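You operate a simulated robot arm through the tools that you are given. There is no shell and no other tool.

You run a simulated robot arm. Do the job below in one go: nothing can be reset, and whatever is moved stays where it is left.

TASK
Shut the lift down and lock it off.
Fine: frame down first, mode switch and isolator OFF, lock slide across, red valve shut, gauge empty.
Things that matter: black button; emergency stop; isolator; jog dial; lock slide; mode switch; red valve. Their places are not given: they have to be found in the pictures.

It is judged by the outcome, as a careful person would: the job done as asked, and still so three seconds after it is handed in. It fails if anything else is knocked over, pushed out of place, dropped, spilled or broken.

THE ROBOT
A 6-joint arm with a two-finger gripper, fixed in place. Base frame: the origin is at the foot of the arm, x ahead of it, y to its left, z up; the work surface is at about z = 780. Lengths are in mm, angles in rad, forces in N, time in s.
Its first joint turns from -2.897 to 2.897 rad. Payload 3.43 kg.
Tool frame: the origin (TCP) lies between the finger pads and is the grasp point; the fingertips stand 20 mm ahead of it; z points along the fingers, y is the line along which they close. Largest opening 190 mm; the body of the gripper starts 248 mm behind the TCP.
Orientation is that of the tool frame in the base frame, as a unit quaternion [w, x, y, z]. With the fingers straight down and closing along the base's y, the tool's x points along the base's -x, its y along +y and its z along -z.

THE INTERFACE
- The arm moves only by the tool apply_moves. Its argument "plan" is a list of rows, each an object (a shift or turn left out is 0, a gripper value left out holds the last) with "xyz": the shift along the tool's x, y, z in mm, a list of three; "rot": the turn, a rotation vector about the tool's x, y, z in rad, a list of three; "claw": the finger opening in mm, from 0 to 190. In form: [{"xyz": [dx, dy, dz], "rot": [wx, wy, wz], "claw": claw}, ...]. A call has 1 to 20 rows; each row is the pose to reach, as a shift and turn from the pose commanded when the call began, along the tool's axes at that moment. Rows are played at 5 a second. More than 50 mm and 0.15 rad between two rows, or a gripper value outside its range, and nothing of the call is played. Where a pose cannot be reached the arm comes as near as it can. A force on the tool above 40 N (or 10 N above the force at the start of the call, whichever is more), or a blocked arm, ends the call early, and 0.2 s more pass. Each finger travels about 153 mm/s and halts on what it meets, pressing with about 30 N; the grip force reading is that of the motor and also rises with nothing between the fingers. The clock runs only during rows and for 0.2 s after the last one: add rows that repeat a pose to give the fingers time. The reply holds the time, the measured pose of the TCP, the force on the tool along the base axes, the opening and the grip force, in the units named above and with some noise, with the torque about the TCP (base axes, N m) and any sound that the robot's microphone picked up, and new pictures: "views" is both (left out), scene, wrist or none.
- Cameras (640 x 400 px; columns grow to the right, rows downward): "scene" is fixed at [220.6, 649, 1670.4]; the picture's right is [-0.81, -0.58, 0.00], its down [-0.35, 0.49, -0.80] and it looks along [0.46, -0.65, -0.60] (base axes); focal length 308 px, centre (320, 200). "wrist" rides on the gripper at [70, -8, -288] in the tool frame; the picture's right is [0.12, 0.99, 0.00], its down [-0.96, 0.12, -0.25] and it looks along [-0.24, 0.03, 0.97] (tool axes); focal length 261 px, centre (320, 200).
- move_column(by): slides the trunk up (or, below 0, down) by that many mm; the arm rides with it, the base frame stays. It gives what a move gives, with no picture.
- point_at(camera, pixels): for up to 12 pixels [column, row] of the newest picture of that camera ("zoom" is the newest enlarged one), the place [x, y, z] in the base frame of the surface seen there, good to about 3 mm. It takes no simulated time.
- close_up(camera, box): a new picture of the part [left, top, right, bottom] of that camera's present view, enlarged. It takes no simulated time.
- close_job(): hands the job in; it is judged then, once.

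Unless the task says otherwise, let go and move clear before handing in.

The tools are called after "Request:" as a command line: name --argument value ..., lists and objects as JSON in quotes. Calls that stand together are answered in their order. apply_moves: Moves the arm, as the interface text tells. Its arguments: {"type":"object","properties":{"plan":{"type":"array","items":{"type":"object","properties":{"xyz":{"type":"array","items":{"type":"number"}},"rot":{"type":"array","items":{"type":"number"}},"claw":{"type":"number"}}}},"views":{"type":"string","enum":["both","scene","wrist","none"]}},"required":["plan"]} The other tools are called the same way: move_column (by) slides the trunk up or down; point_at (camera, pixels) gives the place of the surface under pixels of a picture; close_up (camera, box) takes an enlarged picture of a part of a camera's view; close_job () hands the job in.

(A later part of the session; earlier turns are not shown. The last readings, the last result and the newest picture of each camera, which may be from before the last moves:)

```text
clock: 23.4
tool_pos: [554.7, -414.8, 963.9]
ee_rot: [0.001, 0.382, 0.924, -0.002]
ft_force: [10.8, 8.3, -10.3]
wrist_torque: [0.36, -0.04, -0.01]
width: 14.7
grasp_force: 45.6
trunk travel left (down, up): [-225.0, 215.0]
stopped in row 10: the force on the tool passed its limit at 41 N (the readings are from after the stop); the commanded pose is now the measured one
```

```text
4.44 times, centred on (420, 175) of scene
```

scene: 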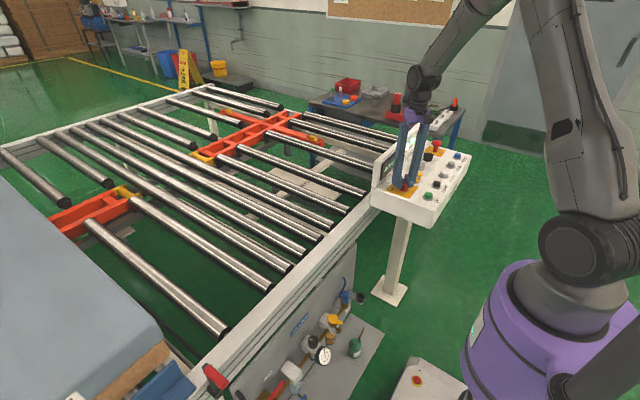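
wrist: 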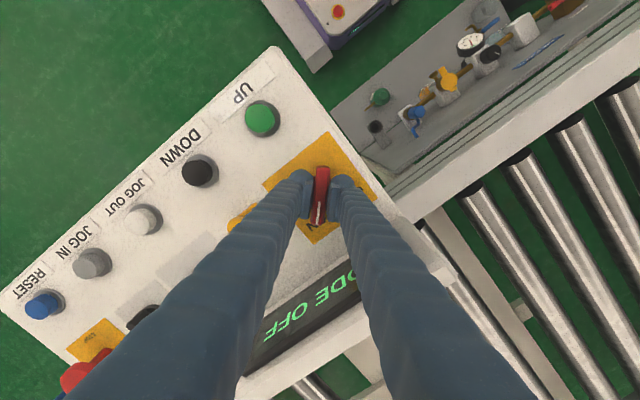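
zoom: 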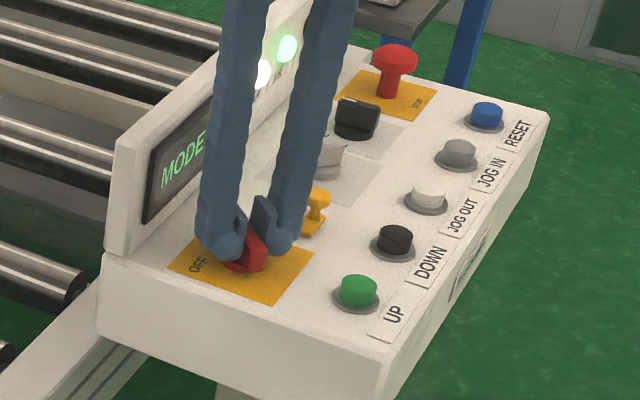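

The red handle is gripped (14.7 mm), with the force settled to about 17 N. I'll turn it counter-clockwise from above toward OFF.

Request:
apply_moves --plan '[{"rot": [0, 0, -0.13]}, {"rot": [0, 0, -0.26]}, {"rot": [0, 0, -0.39]}, {"rot": [0, 0, -0.52]}, {"rot": [0, 0, -0.65]}, {"rot": [0, 0, -0.78]}, {"rot": [0, 0, -0.91]}, {"rot": [0, 0, -1.04]}, {"rot": [0, 0, -1.17]}, {"rot": [0, 0, -1.3]}, {"rot": [0, 0, -1.43]}, {"rot": [0, 0, -1.55]}, {"rot": [0, 0, -1.55]}]'

Request:
close_up --camera "scene" --box '[370, 130, 470, 220]'

Request:
close_up --camera "wrist" --box '[240, 100, 400, 230]'

```text
clock: 24.8
tool_pos: [555.0, -415.5, 964.7]
ee_rot: [0.001, 0.028, 1.0, -0.001]
ft_force: [12.3, 6.8, -19.1]
wrist_torque: [0.07, -1.22, -0.01]
width: 14.8
grasp_force: 45.1
trunk travel left (down, up): [-225.0, 215.0]
stopped in row 6: the force on the tool passed its limit at 41 N (the readings are from after the stop); the commanded pose is now the measured one
```

scene: 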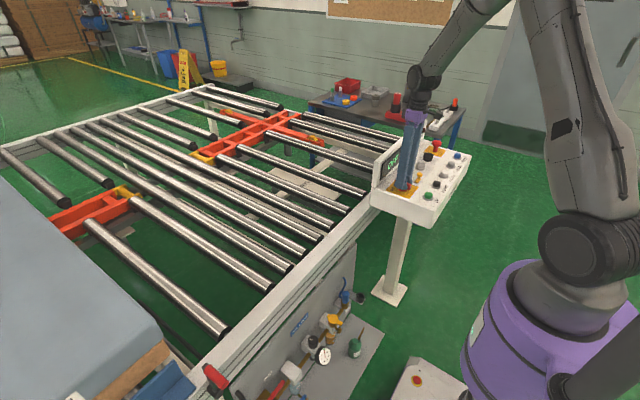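
wrist: 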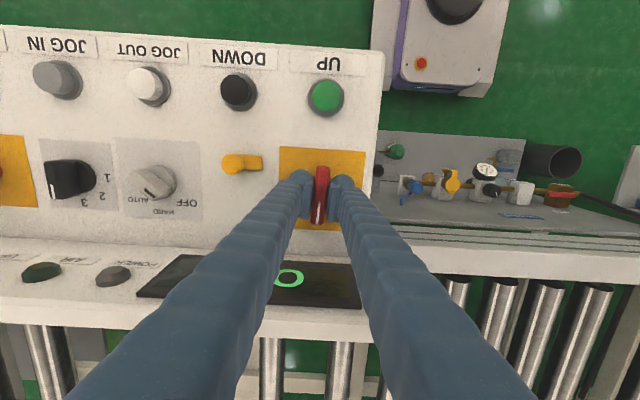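

```text
4.44 times, centred on (420, 175) of scene
```

zoom: 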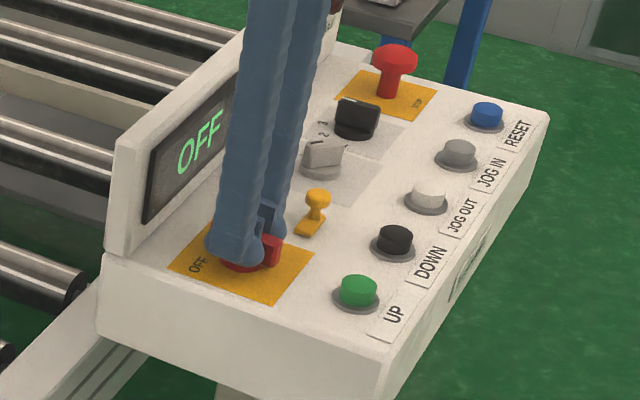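

```text
3.08 times, centred on (320, 165) of wrist
```

zoom: 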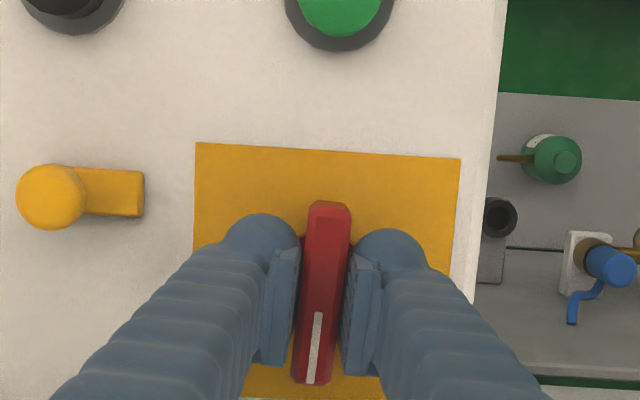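

The display already reads OFF, but the handle is only halfway. I'll ease the grip off, regrip to relieve the side load, and carry on to the OFF mark.

Request:
apply_moves --plan '[{"claw": 30}, {"xyz": [0, 0, -1], "claw": 30}, {"claw": 30}, {"claw": 0}, {"claw": 0}, {"claw": 0}]' --views "wrist"

Request:
close_up --camera "wrist" --box '[240, 100, 400, 230]'

```text
clock: 26.1
tool_pos: [552.0, -415.4, 965.4]
ee_rot: [0.0, 0.029, 1.0, -0.001]
ft_force: [1.3, 13.0, 1.8]
wrist_torque: [0.1, -0.04, -0.01]
width: 15.0
grasp_force: 45.0
trunk travel left (down, up): [-225.0, 215.0]
```

wrist: 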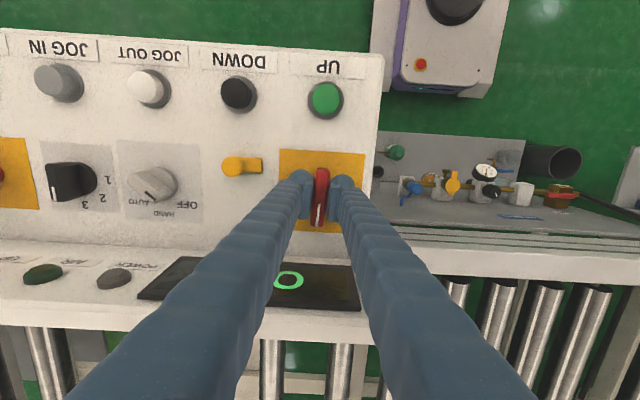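

```text
3.08 times, centred on (320, 165) of wrist
```

zoom: 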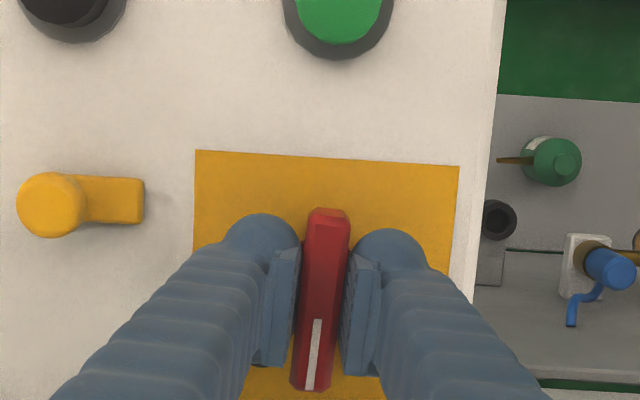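

The load is relieved apart from 13 N along +y. I'll shift 2 mm that way and continue the turn to the OFF mark.

Request:
apply_moves --plan '[{"xyz": [0, 2, 0], "rot": [0, 0, -0.1]}, {"xyz": [0, 2, 0], "rot": [0, 0, -0.22]}, {"xyz": [0, 2, 0], "rot": [0, 0, -0.34]}, {"xyz": [0, 2, 0], "rot": [0, 0, -0.46]}, {"xyz": [0, 2, 0], "rot": [0, 0, -0.58]}, {"xyz": [0, 2, 0], "rot": [0, 0, -0.7]}, {"xyz": [0, 2, 0], "rot": [0, 0, -0.82]}, {"xyz": [0, 2, 0], "rot": [0, 0, -0.84]}, {"xyz": [0, 2, 0], "rot": [0, 0, -0.84]}]'

Request:
close_up --camera "scene" --box '[370, 130, 470, 220]'

Request:
close_up --camera "wrist" --box '[240, 100, 400, 230]'

```text
clock: 28.1
tool_pos: [552.6, -416.2, 964.9]
ee_rot: [0.0, -0.382, 0.924, -0.001]
ft_force: [-11.7, -33.1, -9.5]
wrist_torque: [-0.39, 0.31, -0.02]
width: 14.8
grasp_force: 45.1
trunk travel left (down, up): [-225.0, 215.0]
```

scene: 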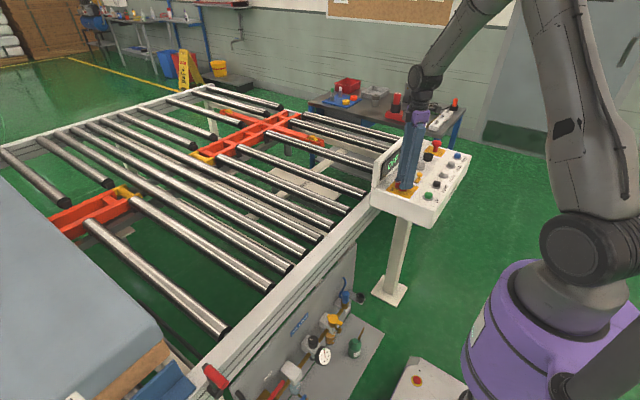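
wrist: 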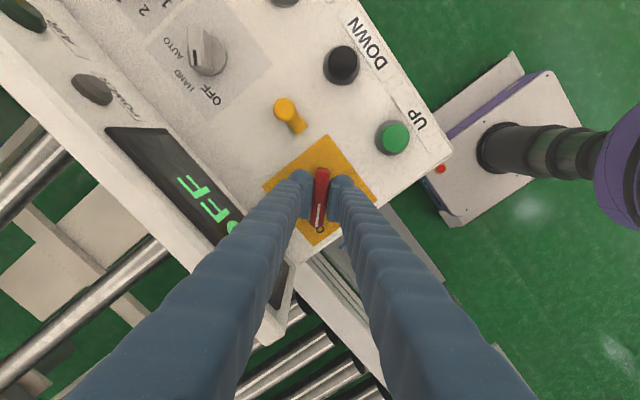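

```text
4.44 times, centred on (420, 175) of scene
```

zoom: 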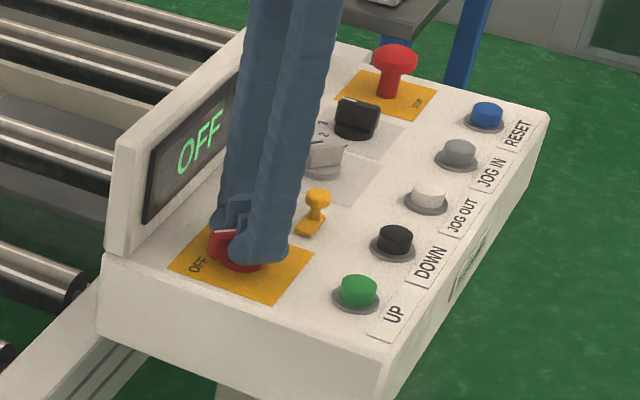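

```text
3.08 times, centred on (320, 165) of wrist
```

zoom: 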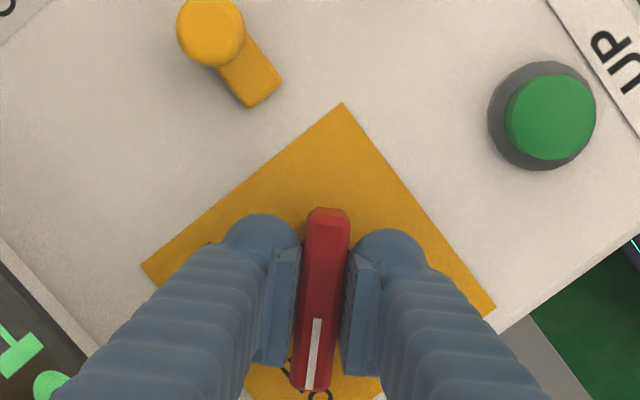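

The handle now points at OFF. I'll release it and rise, then look at the panel.

Request:
apply_moves --plan '[{"claw": 50}, {"claw": 50}, {"xyz": [0, 0, -40]}, {"xyz": [0, 0, -80]}, {"xyz": [0, 0, -120]}, {"xyz": [0, 0, -160]}, {"xyz": [0, 0, -160]}]'

Request:
close_up --camera "scene" --box '[370, 130, 470, 220]'

Request:
close_up --camera "wrist" --box '[200, 70, 440, 230]'

Request:
point_at --camera "zoom" --pixels '[[205, 120], [225, 140]]'

```text
clock: 29.8
tool_pos: [553.0, -412.9, 1126.9]
ee_rot: [0.001, -0.383, 0.924, -0.001]
ft_force: [0.3, 0.3, -1.4]
wrist_torque: [-0.04, 0.05, 0.0]
width: 50.2
grasp_force: 0.0
trunk travel left (down, up): [-225.0, 215.0]
```

scene: 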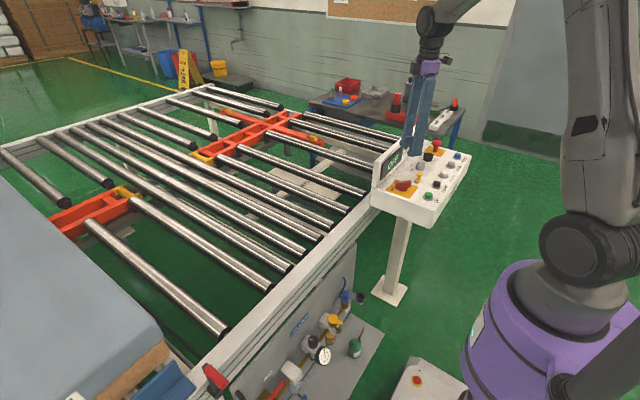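
wrist: 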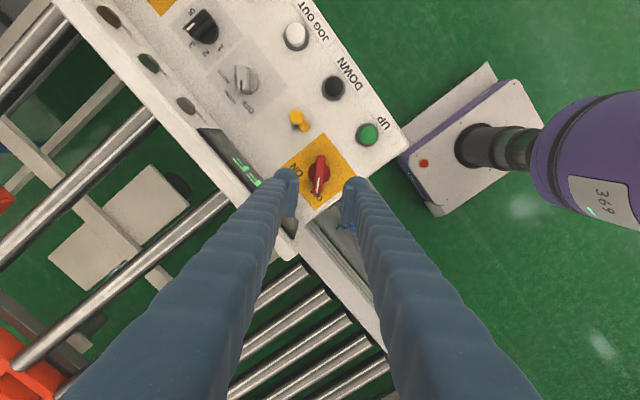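

```text
4.44 times, centred on (420, 175) of scene
```

zoom: 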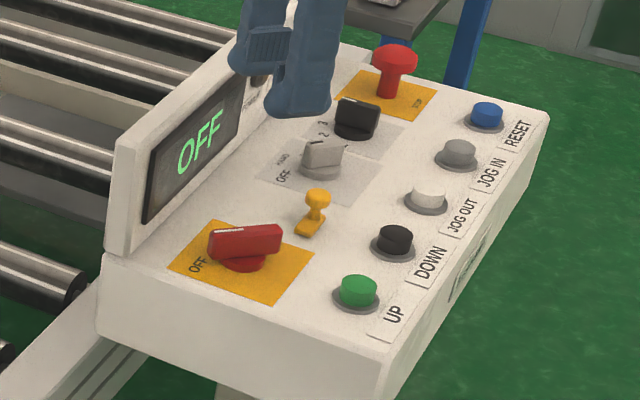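

```text
2.50 times, centred on (320, 150) of wrist
```

zoom: 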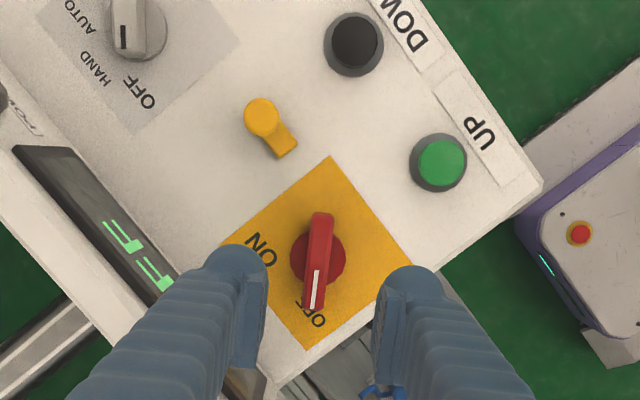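

```text
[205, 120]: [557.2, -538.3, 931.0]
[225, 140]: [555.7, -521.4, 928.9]
```

Isolator and mode switch both point at OFF. Next is the yellow lock slide; I'll pin down its knob position and move the closed fingers behind it (the -y side).

Request:
point_at --camera "zoom" --pixels '[[262, 115], [248, 108], [275, 125], [290, 152], [282, 140], [318, 220], [316, 300]]'

Request:
apply_moves --plan '[{"xyz": [19.6, -12.7, 0], "rot": [0, 0, 0.13], "claw": 0}, {"xyz": [39.1, -25.5, 0], "rot": [0, 0, 0.26]}, {"xyz": [58.7, -38.2, 0], "rot": [0, 0, 0.39]}, {"xyz": [78.3, -50.9, 0], "rot": [0, 0, 0.52]}, {"xyz": [97.8, -63.7, 0], "rot": [0, 0, 0.65]}, {"xyz": [117.4, -76.4, 0], "rot": [0, 0, 0.785]}, {"xyz": [117.4, -76.4, 45], "rot": [0, 0, 0.785]}, {"xyz": [117.4, -76.4, 90], "rot": [0, 0, 0.785]}, {"xyz": [117.4, -76.4, 120], "rot": [0, 0, 0.785]}, {"xyz": [117.4, -76.4, 120], "rot": [0, 0, 0.785]}]'

Request:
close_up --camera "wrist" --box '[240, 100, 440, 230]'

Request:
close_up --camera "scene" --box '[370, 130, 470, 220]'

```text
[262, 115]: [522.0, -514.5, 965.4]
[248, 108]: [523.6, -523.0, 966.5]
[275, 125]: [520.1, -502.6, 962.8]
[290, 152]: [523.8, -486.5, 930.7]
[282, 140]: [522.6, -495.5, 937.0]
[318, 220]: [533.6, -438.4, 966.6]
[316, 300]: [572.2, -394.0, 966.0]
```

```text
clock: 31.9
tool_pos: [526.3, -549.5, 1005.0]
ee_rot: [0.001, 0.001, 1.0, -0.002]
ft_force: [1.5, 0.4, -0.2]
wrist_torque: [0.0, -0.02, -0.01]
width: 0.0
grasp_force: 30.2
trunk travel left (down, up): [-225.0, 215.0]
```

scene: 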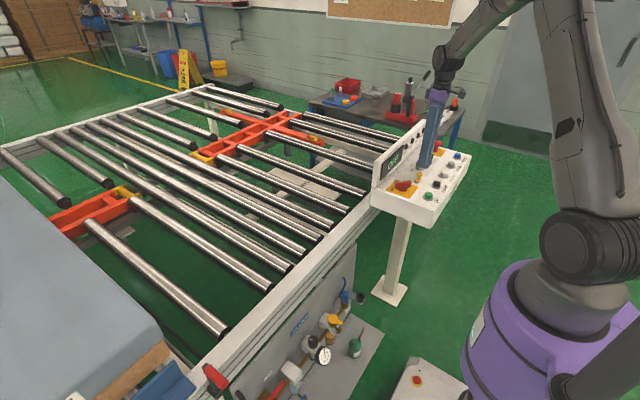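
wrist: 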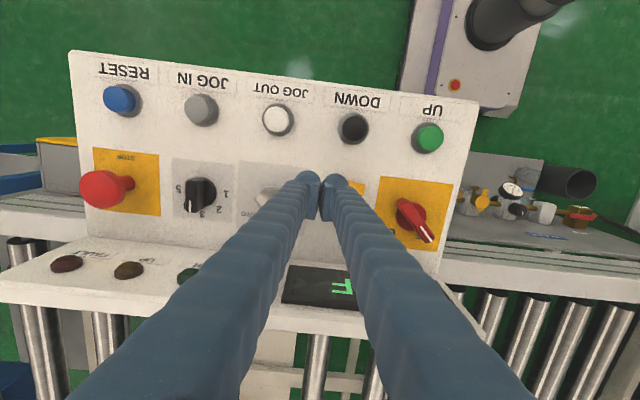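

```text
3.08 times, centred on (340, 165) of wrist
```

zoom: 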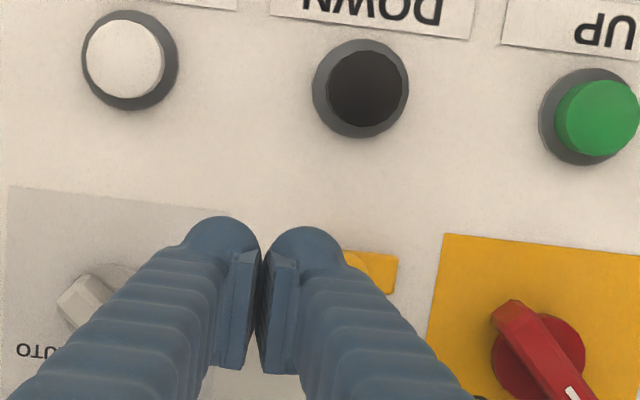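

```text
4.44 times, centred on (420, 175) of scene
```

zoom: 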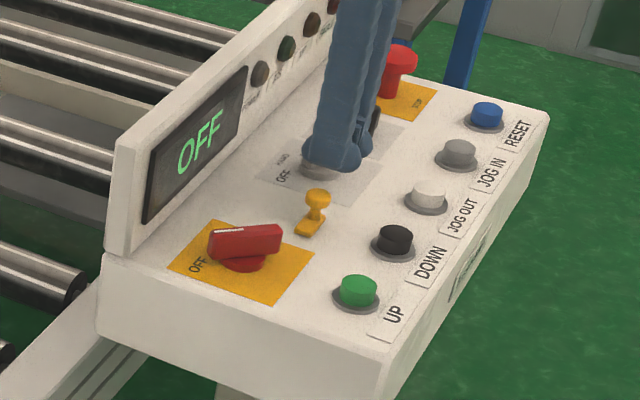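

The closed fingers stand just behind the yellow knob. I'll descend to knob height and push it along +y in small steps.

Request:
apply_moves --plan '[{"xyz": [0, 0, 25]}, {"xyz": [0, 0, 38]}, {"xyz": [0, 0, 38]}, {"xyz": [0, 5, 38]}, {"xyz": [0, 10, 38]}, {"xyz": [0, 15, 38]}, {"xyz": [0, 20, 38]}, {"xyz": [0, 25, 38]}, {"xyz": [0, 25, 38]}]'

Request:
close_up --camera "wrist" --box '[240, 100, 440, 230]'

Request:
close_up --camera "scene" --box '[370, 130, 470, 220]'

```text
clock: 32.7
tool_pos: [525.2, -551.5, 974.0]
ee_rot: [0.003, 0.001, 1.0, -0.003]
ft_force: [-4.5, 3.1, 15.2]
wrist_torque: [0.48, 0.06, 0.14]
width: 0.0
grasp_force: 29.9
trunk travel left (down, up): [-225.0, 215.0]
stopped in row 3: the force on the tool passed its limit at 43 N (the readings are from after the stop); the commanded pose is now the measured one
```

scene: 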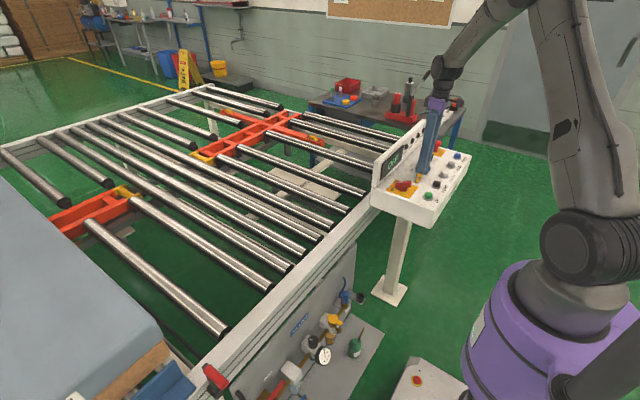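
wrist: 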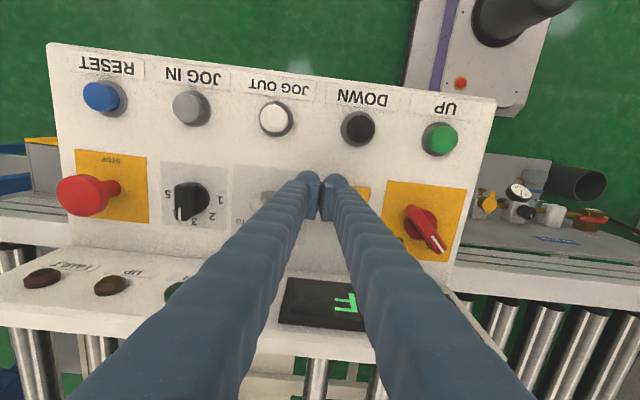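

```text
3.08 times, centred on (340, 165) of wrist
```

zoom: 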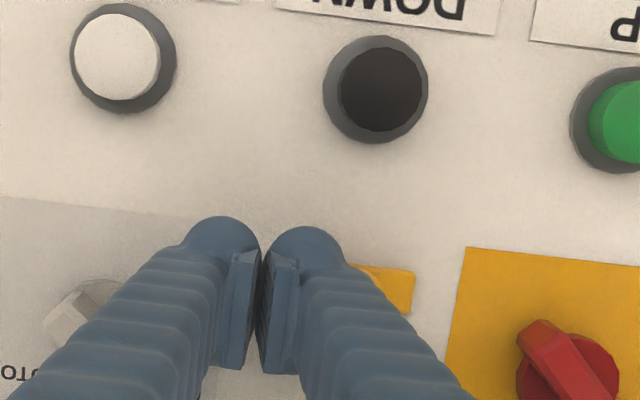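

```text
4.44 times, centred on (420, 175) of scene
```

zoom: 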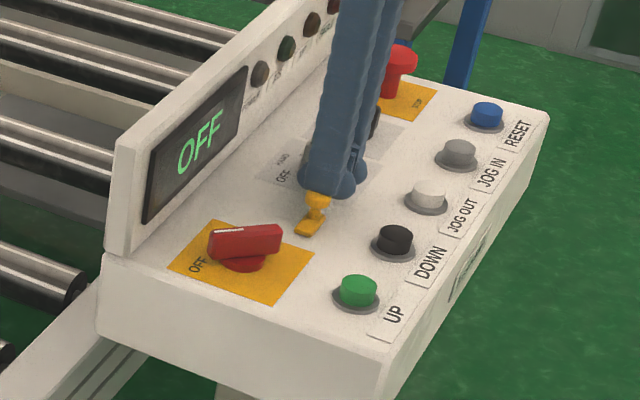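

The fingertip came down on the knob's edge (scene shows it touching), so the fingers are thicker than assumed. I'll lift, back off 13 mm in -y and descend again.

Request:
apply_moves --plan '[{"xyz": [0, 0, -15]}, {"xyz": [0, 0, -30]}, {"xyz": [0, -13, -30]}, {"xyz": [0, -13, -30]}]'

Request:
close_up --camera "scene" --box '[385, 140, 445, 200]'

Request:
close_up --camera "wrist" --box '[240, 100, 440, 230]'

```text
clock: 33.7
tool_pos: [526.1, -566.2, 1001.1]
ee_rot: [0.002, 0.001, 1.0, -0.003]
ft_force: [-0.2, -0.3, -0.1]
wrist_torque: [0.01, -0.02, 0.03]
width: 0.1
grasp_force: 29.8
trunk travel left (down, up): [-225.0, 215.0]
```

scene: 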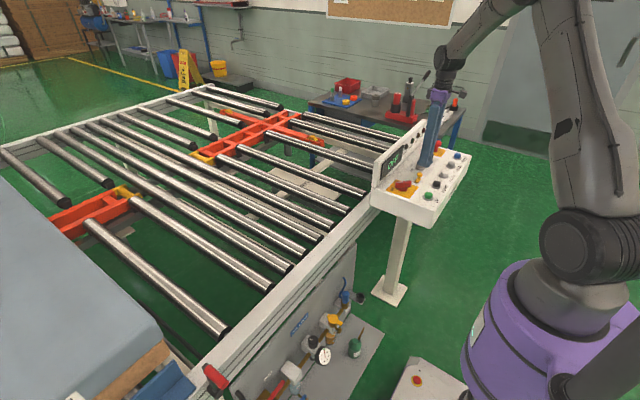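
wrist: 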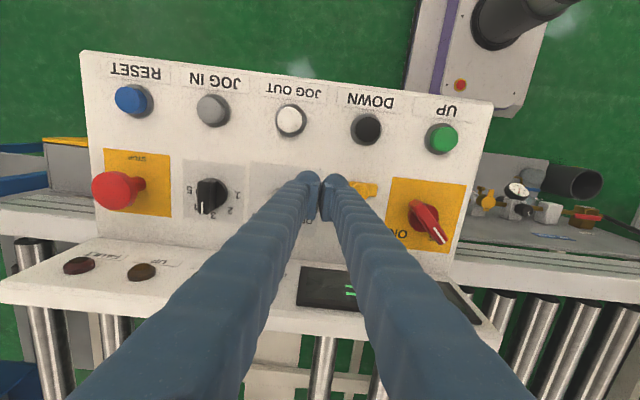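

```text
6.67 times, centred on (415, 170) of scene
```

zoom: 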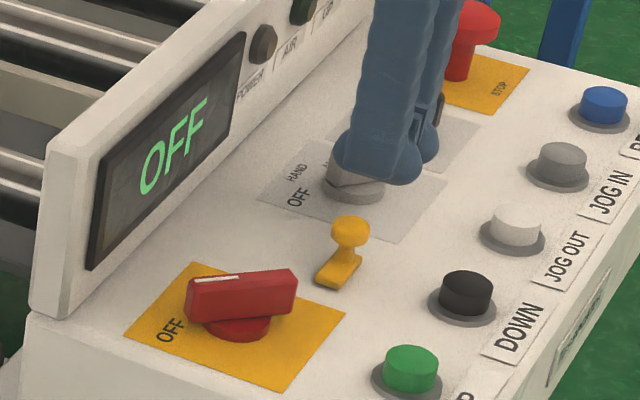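

```text
3.08 times, centred on (340, 165) of wrist
```

zoom: 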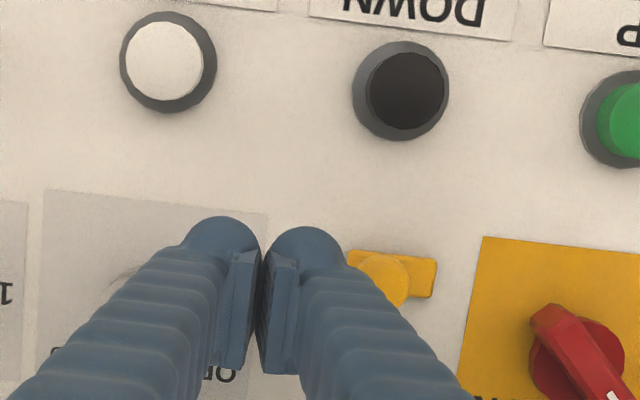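

The yellow knob is now fully clear of the fingers (close-up (385, 275)). I'll descend beside it, then push along +y.

Request:
apply_moves --plan '[{"xyz": [0, 0, 15]}, {"xyz": [0, 0, 28]}, {"xyz": [0, 0, 36]}, {"xyz": [0, 0, 36]}]' --views "wrist"

Request:
close_up --camera "scene" --box '[385, 140, 445, 200]'

```text
clock: 34.7
tool_pos: [525.3, -566.2, 966.9]
ee_rot: [0.001, 0.001, 1.0, -0.002]
ft_force: [-0.4, -0.6, 0.0]
wrist_torque: [0.03, 0.03, 0.0]
width: 0.0
grasp_force: 30.3
trunk travel left (down, up): [-225.0, 215.0]
```

wrist: 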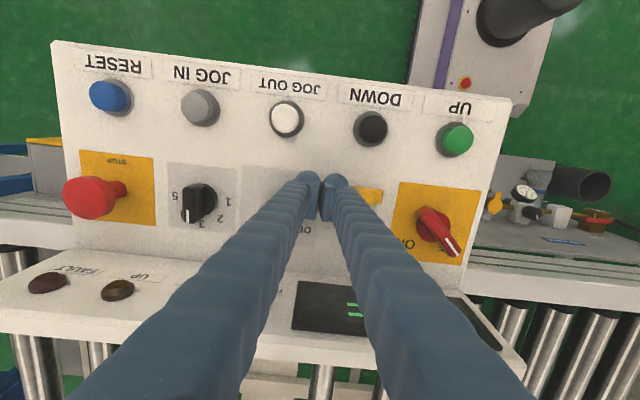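

```text
6.67 times, centred on (415, 170) of scene
```

zoom: 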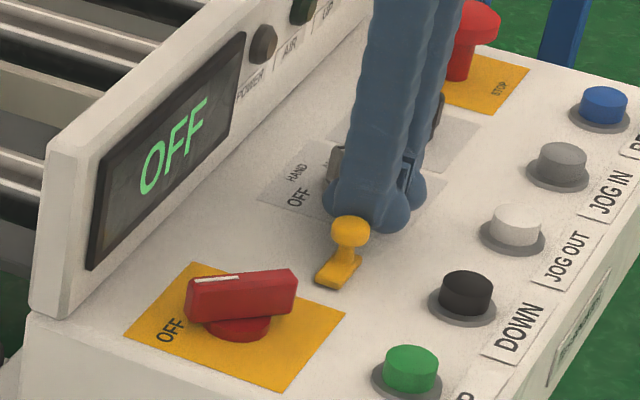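

The fingertips are beside the knob with no contact force. Now I'll push along +y, watching for resistance.

Request:
apply_moves --plan '[{"xyz": [0, 5, 0]}, {"xyz": [0, 10, 0]}, {"xyz": [0, 15, 0]}, {"xyz": [0, 20, 0]}, {"xyz": [0, 25, 0]}, {"xyz": [0, 30, 0]}, {"xyz": [0, 35, 0]}, {"xyz": [0, 35, 0]}]' --views "wrist"

Request:
close_up --camera "scene" --box '[385, 140, 445, 200]'

```text
clock: 36.5
tool_pos: [526.5, -531.4, 966.5]
ee_rot: [0.002, 0.001, 1.0, -0.003]
ft_force: [0.1, -0.4, 1.0]
wrist_torque: [0.0, -0.01, 0.01]
width: 0.0
grasp_force: 30.0
trunk travel left (down, up): [-225.0, 215.0]
```

wrist: 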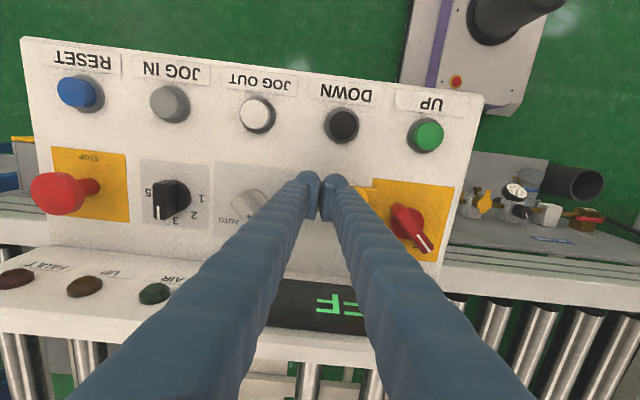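

```text
6.67 times, centred on (415, 170) of scene
```

zoom: 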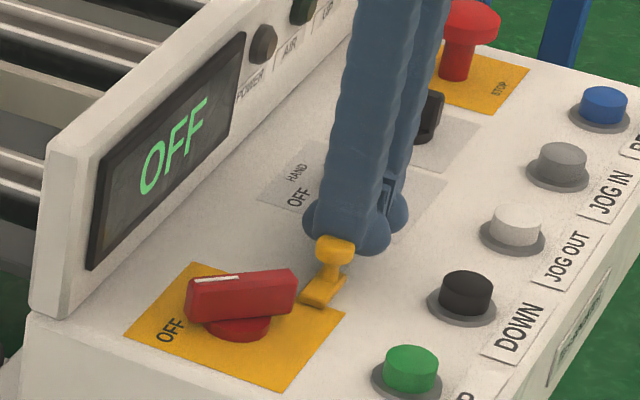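

The slide is moving freely toward the isolator. I'll keep pushing until it meets its stop.

Request:
apply_moves --plan '[{"xyz": [0, 4, 0]}, {"xyz": [0, 8, 0]}, {"xyz": [0, 12, 0]}, {"xyz": [0, 16, 0]}, {"xyz": [0, 20, 0]}, {"xyz": [0, 20, 0]}]' --views "wrist"

Request:
close_up --camera "scene" --box '[385, 140, 445, 200]'

```text
clock: 37.5
tool_pos: [527.1, -525.9, 967.7]
ee_rot: [0.006, 0.001, 1.0, -0.008]
ft_force: [-4.0, -19.7, -0.4]
wrist_torque: [-0.19, 0.03, 0.13]
width: 0.0
grasp_force: 29.9
trunk travel left (down, up): [-225.0, 215.0]
stopped in row 4: the force on the tool passed its limit at 43 N (the readings are from after the stop); the commanded pose is now the measured one
```

wrist: 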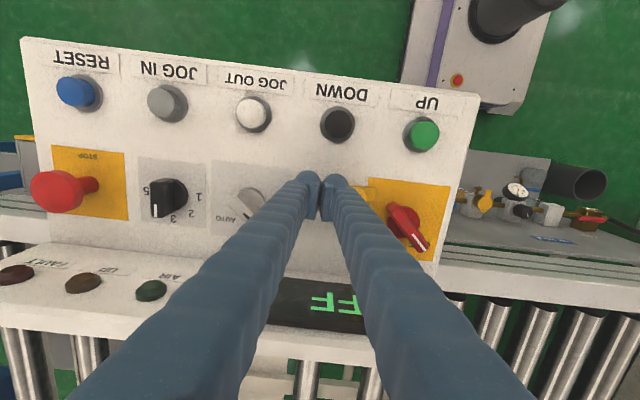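

```text
6.67 times, centred on (415, 170) of scene
```

zoom: 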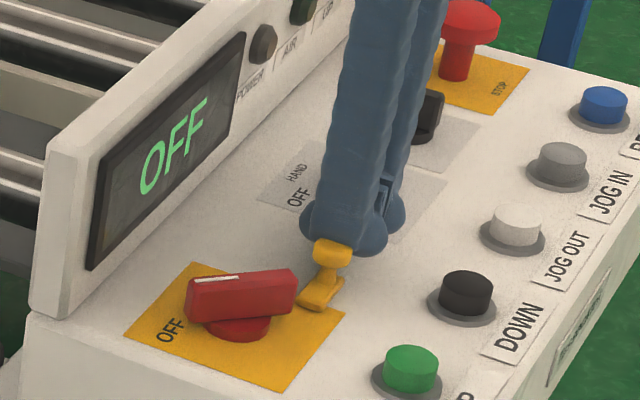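

The slide met a firm stop after a few more millimetres. I'll back off, rise, and look at where it ended relative to the isolator.

Request:
apply_moves --plan '[{"xyz": [0, -10, 0]}, {"xyz": [0, -12, -40]}, {"xyz": [0, -12, -80]}, {"xyz": [0, -12, -120]}, {"xyz": [0, -12, -160]}, {"xyz": [0, -50, -200]}, {"xyz": [0, -90, -200]}, {"xyz": [0, -90, -200]}]'

Request:
close_up --camera "scene" --box '[385, 140, 445, 200]'

Request:
close_up --camera "wrist" --box '[330, 110, 490, 240]'

```text
refused: row 6 steps farther than a row can; nothing moved
```

```text
6.67 times, centred on (415, 170) of scene
```

zoom: 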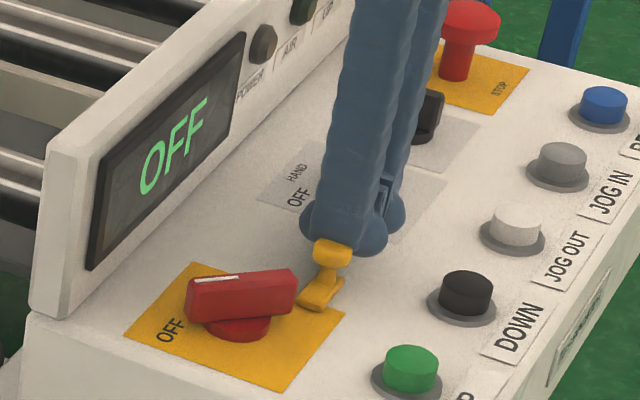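

```text
3.08 times, centred on (410, 175) of wrist
```

zoom: 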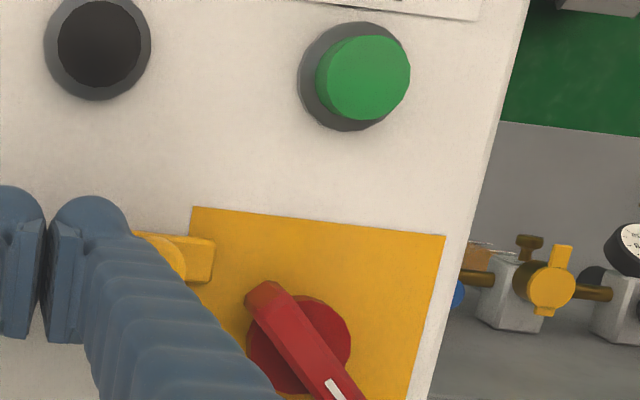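

The call was refused for too long a step and nothing moved. I'll repeat it with smaller steps.

Request:
apply_moves --plan '[{"xyz": [0, -10, 0]}, {"xyz": [0, -12, -40]}, {"xyz": [0, -12, -80]}, {"xyz": [0, -12, -120]}, {"xyz": [0, -12, -160]}, {"xyz": [0, -40, -190]}, {"xyz": [0, -75, -200]}, {"xyz": [0, -100, -200]}, {"xyz": [0, -100, -200]}]'

Request:
close_up --camera "scene" --box '[385, 140, 445, 200]'

Request:
close_up --camera "wrist" --box '[330, 110, 490, 240]'

```text
clock: 39.5
tool_pos: [527.4, -620.9, 1169.0]
ee_rot: [0.004, -0.001, 1.0, -0.006]
ft_force: [-0.2, 0.1, 1.1]
wrist_torque: [0.04, 0.03, -0.02]
width: 0.1
grasp_force: 29.7
trunk travel left (down, up): [-225.0, 215.0]
```

scene: 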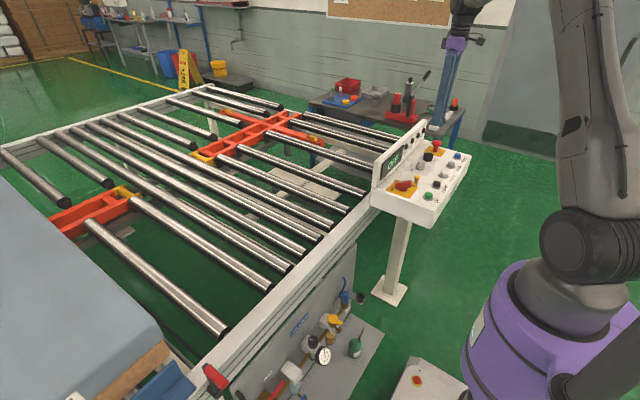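
wrist: 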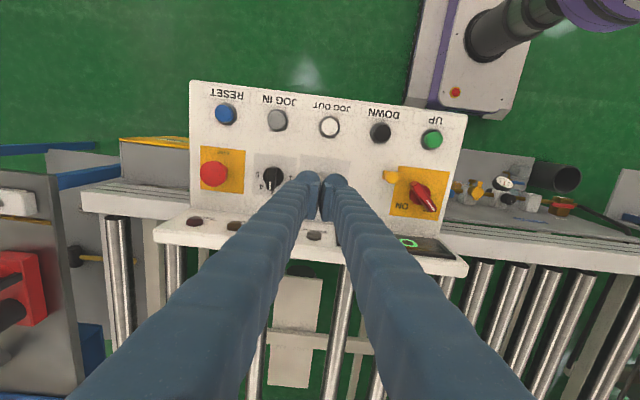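

```text
6.67 times, centred on (415, 170) of scene
```

zoom: 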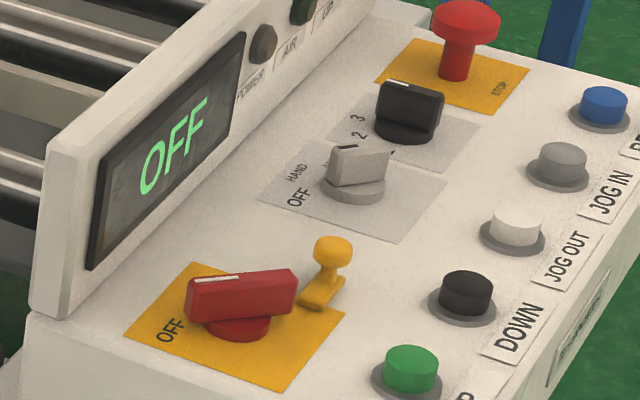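

```text
3.08 times, centred on (410, 175) of wrist
```

zoom: 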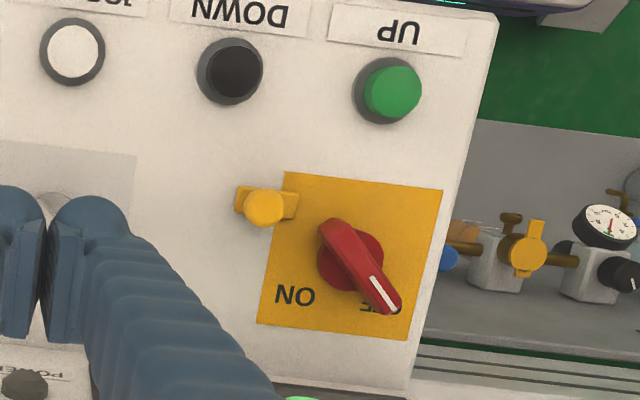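

Request:
point_at --camera "zoom" --pixels '[[265, 206], [293, 203], [290, 215], [240, 197], [330, 228], [345, 222], [322, 262]]'

Request:
close_up --camera "wrist" --box '[375, 150, 445, 225]'

Request:
close_up --camera "scene" --box '[390, 165, 430, 200]'

```text
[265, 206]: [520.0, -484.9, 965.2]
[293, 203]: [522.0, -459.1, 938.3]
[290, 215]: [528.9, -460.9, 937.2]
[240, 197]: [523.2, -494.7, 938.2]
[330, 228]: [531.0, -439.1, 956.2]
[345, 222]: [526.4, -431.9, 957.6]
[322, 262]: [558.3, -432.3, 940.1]
```

```text
5.33 times, centred on (410, 188) of wrist
```

zoom: 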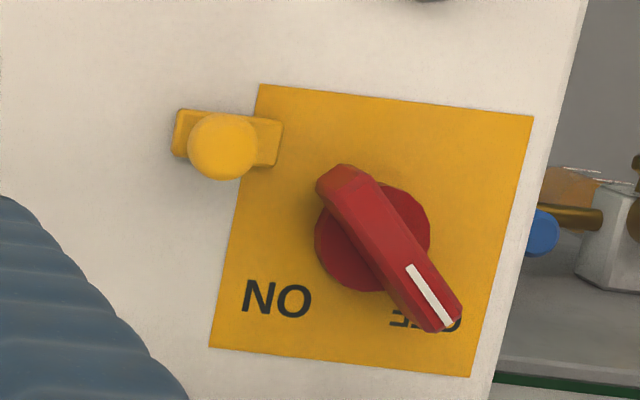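

```text
11.43 times, centred on (410, 182) of scene
```

zoom: 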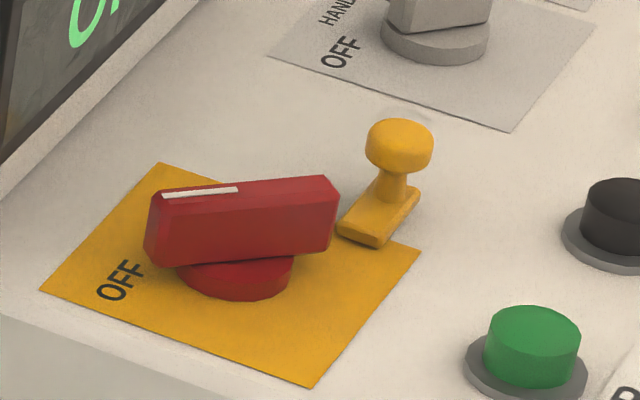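

The slide's knob has moved about 30 mm to y = -485 and hit its end stop with a clear gap to the handle, so it is across. Now the red valve; I'll measure it from the current view (around (562, 205)).

Request:
close_up --camera "wrist" --box '[430, 140, 640, 250]'

Request:
close_up --camera "scene" --box '[220, 290, 380, 400]'

```text
3.05 times, centred on (535, 195) of wrist
```

zoom: 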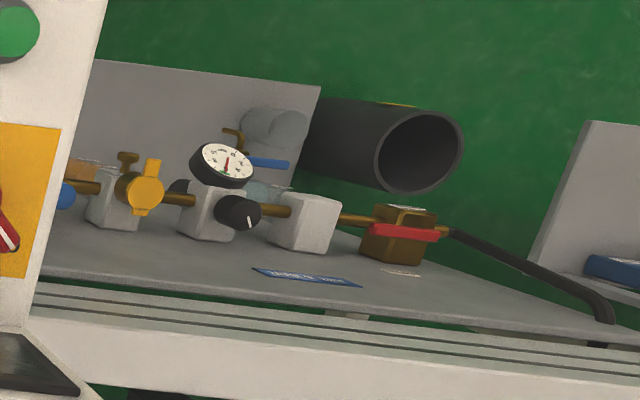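

```text
3.64 times, centred on (300, 345) of scene
```

zoom: 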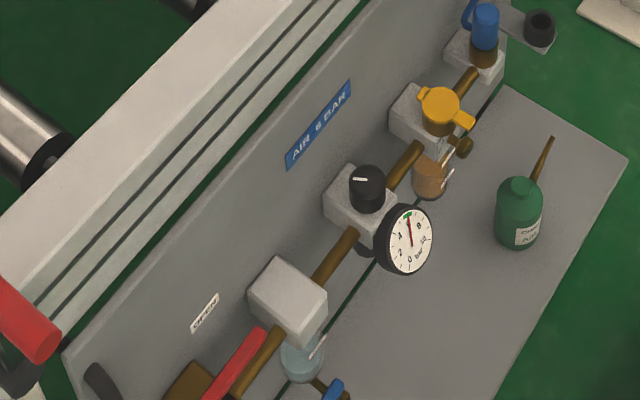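

Request:
point_at --camera "zoom" --pixels '[[255, 340], [232, 372], [205, 310], [285, 275], [365, 190], [410, 240], [190, 385], [240, 395], [275, 350], [150, 330], [330, 385], [440, 110]]'

Request:
close_up --camera "wrist" --box '[430, 140, 640, 250]'

Request:
point_at --camera "zoom" --pixels '[[375, 230], [435, 235], [405, 233], [390, 215], [425, 212], [390, 250], [410, 245], [355, 220], [445, 230], [400, 272], [480, 250], [420, 140]]'

```text
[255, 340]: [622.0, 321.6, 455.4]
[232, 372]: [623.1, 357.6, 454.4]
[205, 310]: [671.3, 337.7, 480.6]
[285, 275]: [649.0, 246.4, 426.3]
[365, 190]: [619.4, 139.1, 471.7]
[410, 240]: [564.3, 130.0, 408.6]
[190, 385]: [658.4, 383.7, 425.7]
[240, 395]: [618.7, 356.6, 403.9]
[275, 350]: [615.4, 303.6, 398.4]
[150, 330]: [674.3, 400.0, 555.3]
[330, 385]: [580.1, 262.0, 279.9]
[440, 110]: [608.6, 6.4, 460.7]
```

```text
3.05 times, centred on (535, 195) of wrist
```

zoom: 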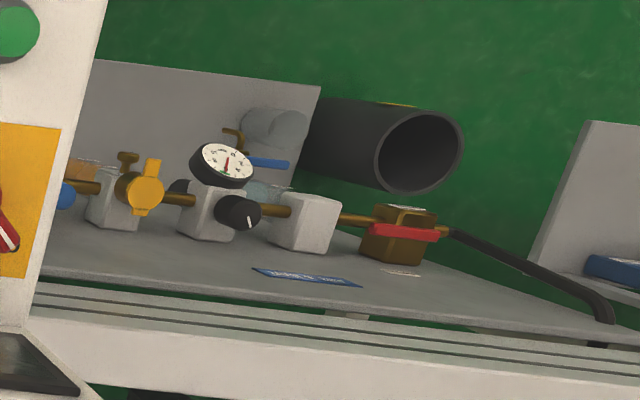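

```text
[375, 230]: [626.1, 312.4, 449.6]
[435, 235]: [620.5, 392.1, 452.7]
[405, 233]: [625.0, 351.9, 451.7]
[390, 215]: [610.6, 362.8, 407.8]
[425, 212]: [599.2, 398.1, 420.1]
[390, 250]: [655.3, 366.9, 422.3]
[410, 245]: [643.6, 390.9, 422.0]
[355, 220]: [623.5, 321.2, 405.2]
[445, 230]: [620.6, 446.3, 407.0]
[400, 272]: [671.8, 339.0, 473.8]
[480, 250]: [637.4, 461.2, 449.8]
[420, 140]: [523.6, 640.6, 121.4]
```

The red lever lies along the pipe at about x 622, y 300-395, z 452, far below the panel, beside the side rail. I'll check the rail, the red-gripped clamp and the mattress positions before travelling there.

Request:
point_at --camera "scene" --pixels '[[215, 378], [230, 375], [205, 365], [300, 280], [280, 320], [345, 235], [130, 320], [150, 330], [160, 385], [415, 380], [100, 375], [250, 360]]'

Request:
apply_moves --plan '[{"xyz": [-4, 45, 0]}, {"xyz": [-8, 90, 0]}, {"xyz": [-12, 135, 0]}, {"xyz": [-16, 180, 0]}, {"xyz": [-20, 225, 0]}, {"xyz": [-24, 270, 0]}, {"xyz": [-28, 315, 0]}, {"xyz": [-32, 360, 0]}, {"xyz": [-36, 405, 0]}, {"xyz": [-40, 450, 0]}, {"xyz": [-44, 495, 0]}, {"xyz": [-48, 540, 0]}, {"xyz": [-52, 585, 0]}, {"xyz": [-56, 630, 0]}, {"xyz": [-60, 675, 0]}, {"xyz": [-64, 720, 0]}, {"xyz": [-68, 765, 0]}, {"xyz": [-72, 810, 0]}, {"xyz": [-73, 821, 0]}]'

```text
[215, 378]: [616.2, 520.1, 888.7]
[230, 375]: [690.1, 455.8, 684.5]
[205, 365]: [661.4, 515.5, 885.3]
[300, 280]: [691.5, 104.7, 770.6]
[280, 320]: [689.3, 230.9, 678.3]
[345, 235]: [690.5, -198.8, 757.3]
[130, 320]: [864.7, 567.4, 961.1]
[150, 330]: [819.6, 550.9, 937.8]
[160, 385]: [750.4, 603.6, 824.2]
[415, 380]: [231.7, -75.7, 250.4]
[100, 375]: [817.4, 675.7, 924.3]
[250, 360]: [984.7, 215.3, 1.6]
```

```text
clock: 43.5
tool_pos: [601.0, 204.2, 1160.9]
ee_rot: [0.004, 0.0, 1.0, -0.006]
ft_force: [-0.2, 0.5, -0.3]
wrist_torque: [-0.11, -0.02, 0.03]
width: 0.0
grasp_force: 29.9
trunk travel left (down, up): [-225.0, 215.0]
```

scene: 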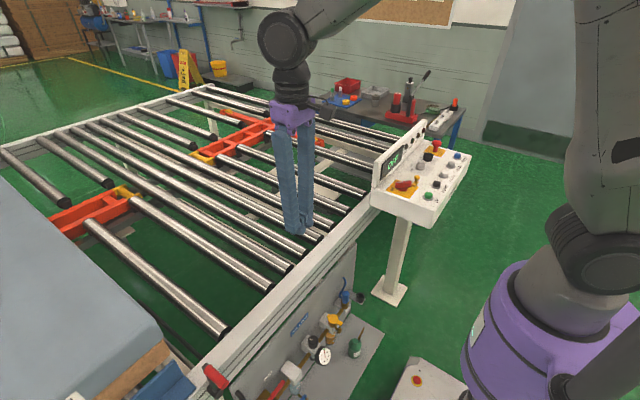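
wrist: 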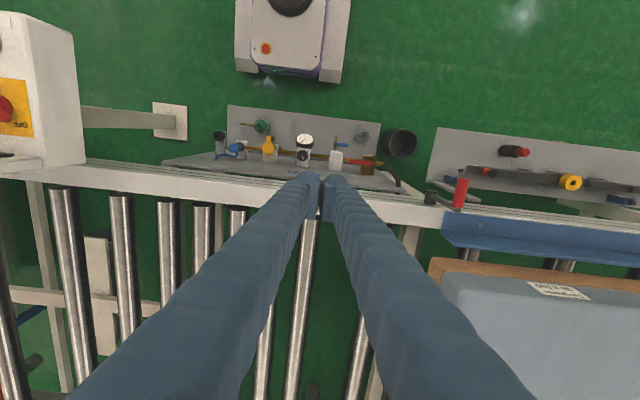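

I'm now above the rail near the air board; the red valve is at wrist pixel (365, 165). Close-ups from both cameras before going lower.

Request:
close_up --camera "wrist" --box '[290, 120, 420, 200]'

Request:
close_up --camera "scene" --box '[200, 330, 330, 400]'

```text
4.92 times, centred on (355, 160) of wrist
```

zoom: 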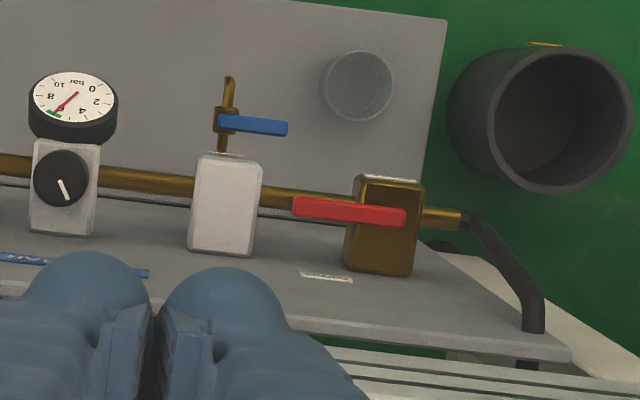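

```text
4.92 times, centred on (265, 365) of scene
```

zoom: 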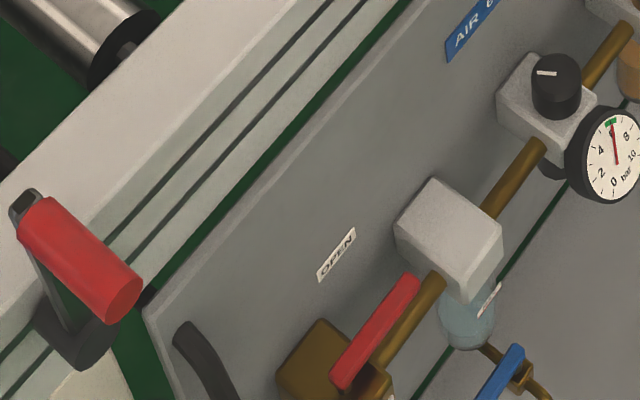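

The lever runs from about y = 297 to 398 at x = 622 over a brass body, pointing along the pipe at the OPEN mark; shutting it means swinging it out toward -x. I'll lower the trunk to gain reach.

Request:
move_column --by -225

```text
clock: 45.8
tool_pos: [600.7, 203.1, 935.0]
ee_rot: [0.004, 0.001, 1.0, -0.006]
ft_force: [0.6, -0.3, 0.5]
wrist_torque: [0.01, -0.01, 0.01]
width: 0.0
grasp_force: 30.0
trunk travel left (down, up): [0.0, 440.0]
```

Trunk lowered; the tool is at z = 935. I'll move to about (560, 330, 790) for a clear look at the valve, levelling the tool as I go.

Request:
apply_moves --plan '[{"xyz": [10, 32, 25], "rot": [-0.012, 0.008, 0]}, {"xyz": [20, 64, 55], "rot": [-0.012, 0.008, 0]}, {"xyz": [30, 96, 85], "rot": [-0.012, 0.008, 0]}, {"xyz": [40, 127, 115], "rot": [-0.012, 0.008, 0]}, {"xyz": [40, 127, 145], "rot": [-0.012, 0.008, 0]}, {"xyz": [40, 127, 145], "rot": [-0.012, 0.008, 0]}]'

Request:
close_up --camera "wrist" --box '[220, 80, 420, 205]'

```text
clock: 47.2
tool_pos: [560.8, 325.8, 785.1]
ee_rot: [0.001, 0.001, 1.0, 0.0]
ft_force: [0.5, 0.7, -0.3]
wrist_torque: [-0.02, 0.03, 0.02]
width: 0.1
grasp_force: 29.7
trunk travel left (down, up): [0.0, 440.0]
```

scene: 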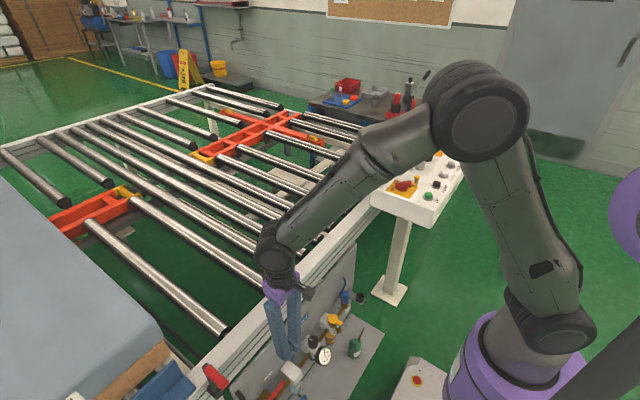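
wrist: 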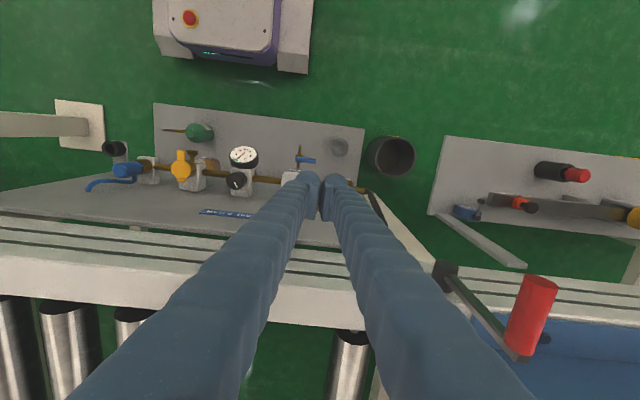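

```text
3.20 times, centred on (320, 142) of wrist
```

zoom: 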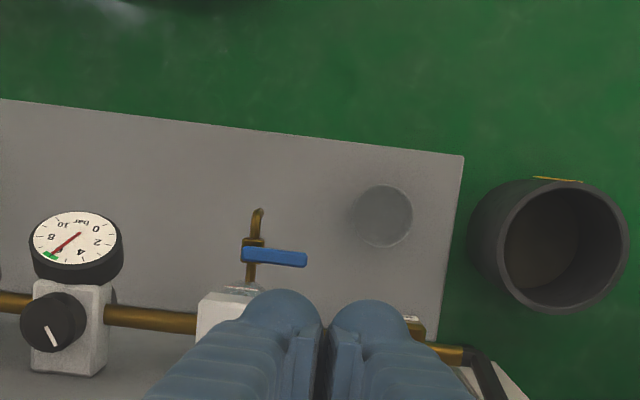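

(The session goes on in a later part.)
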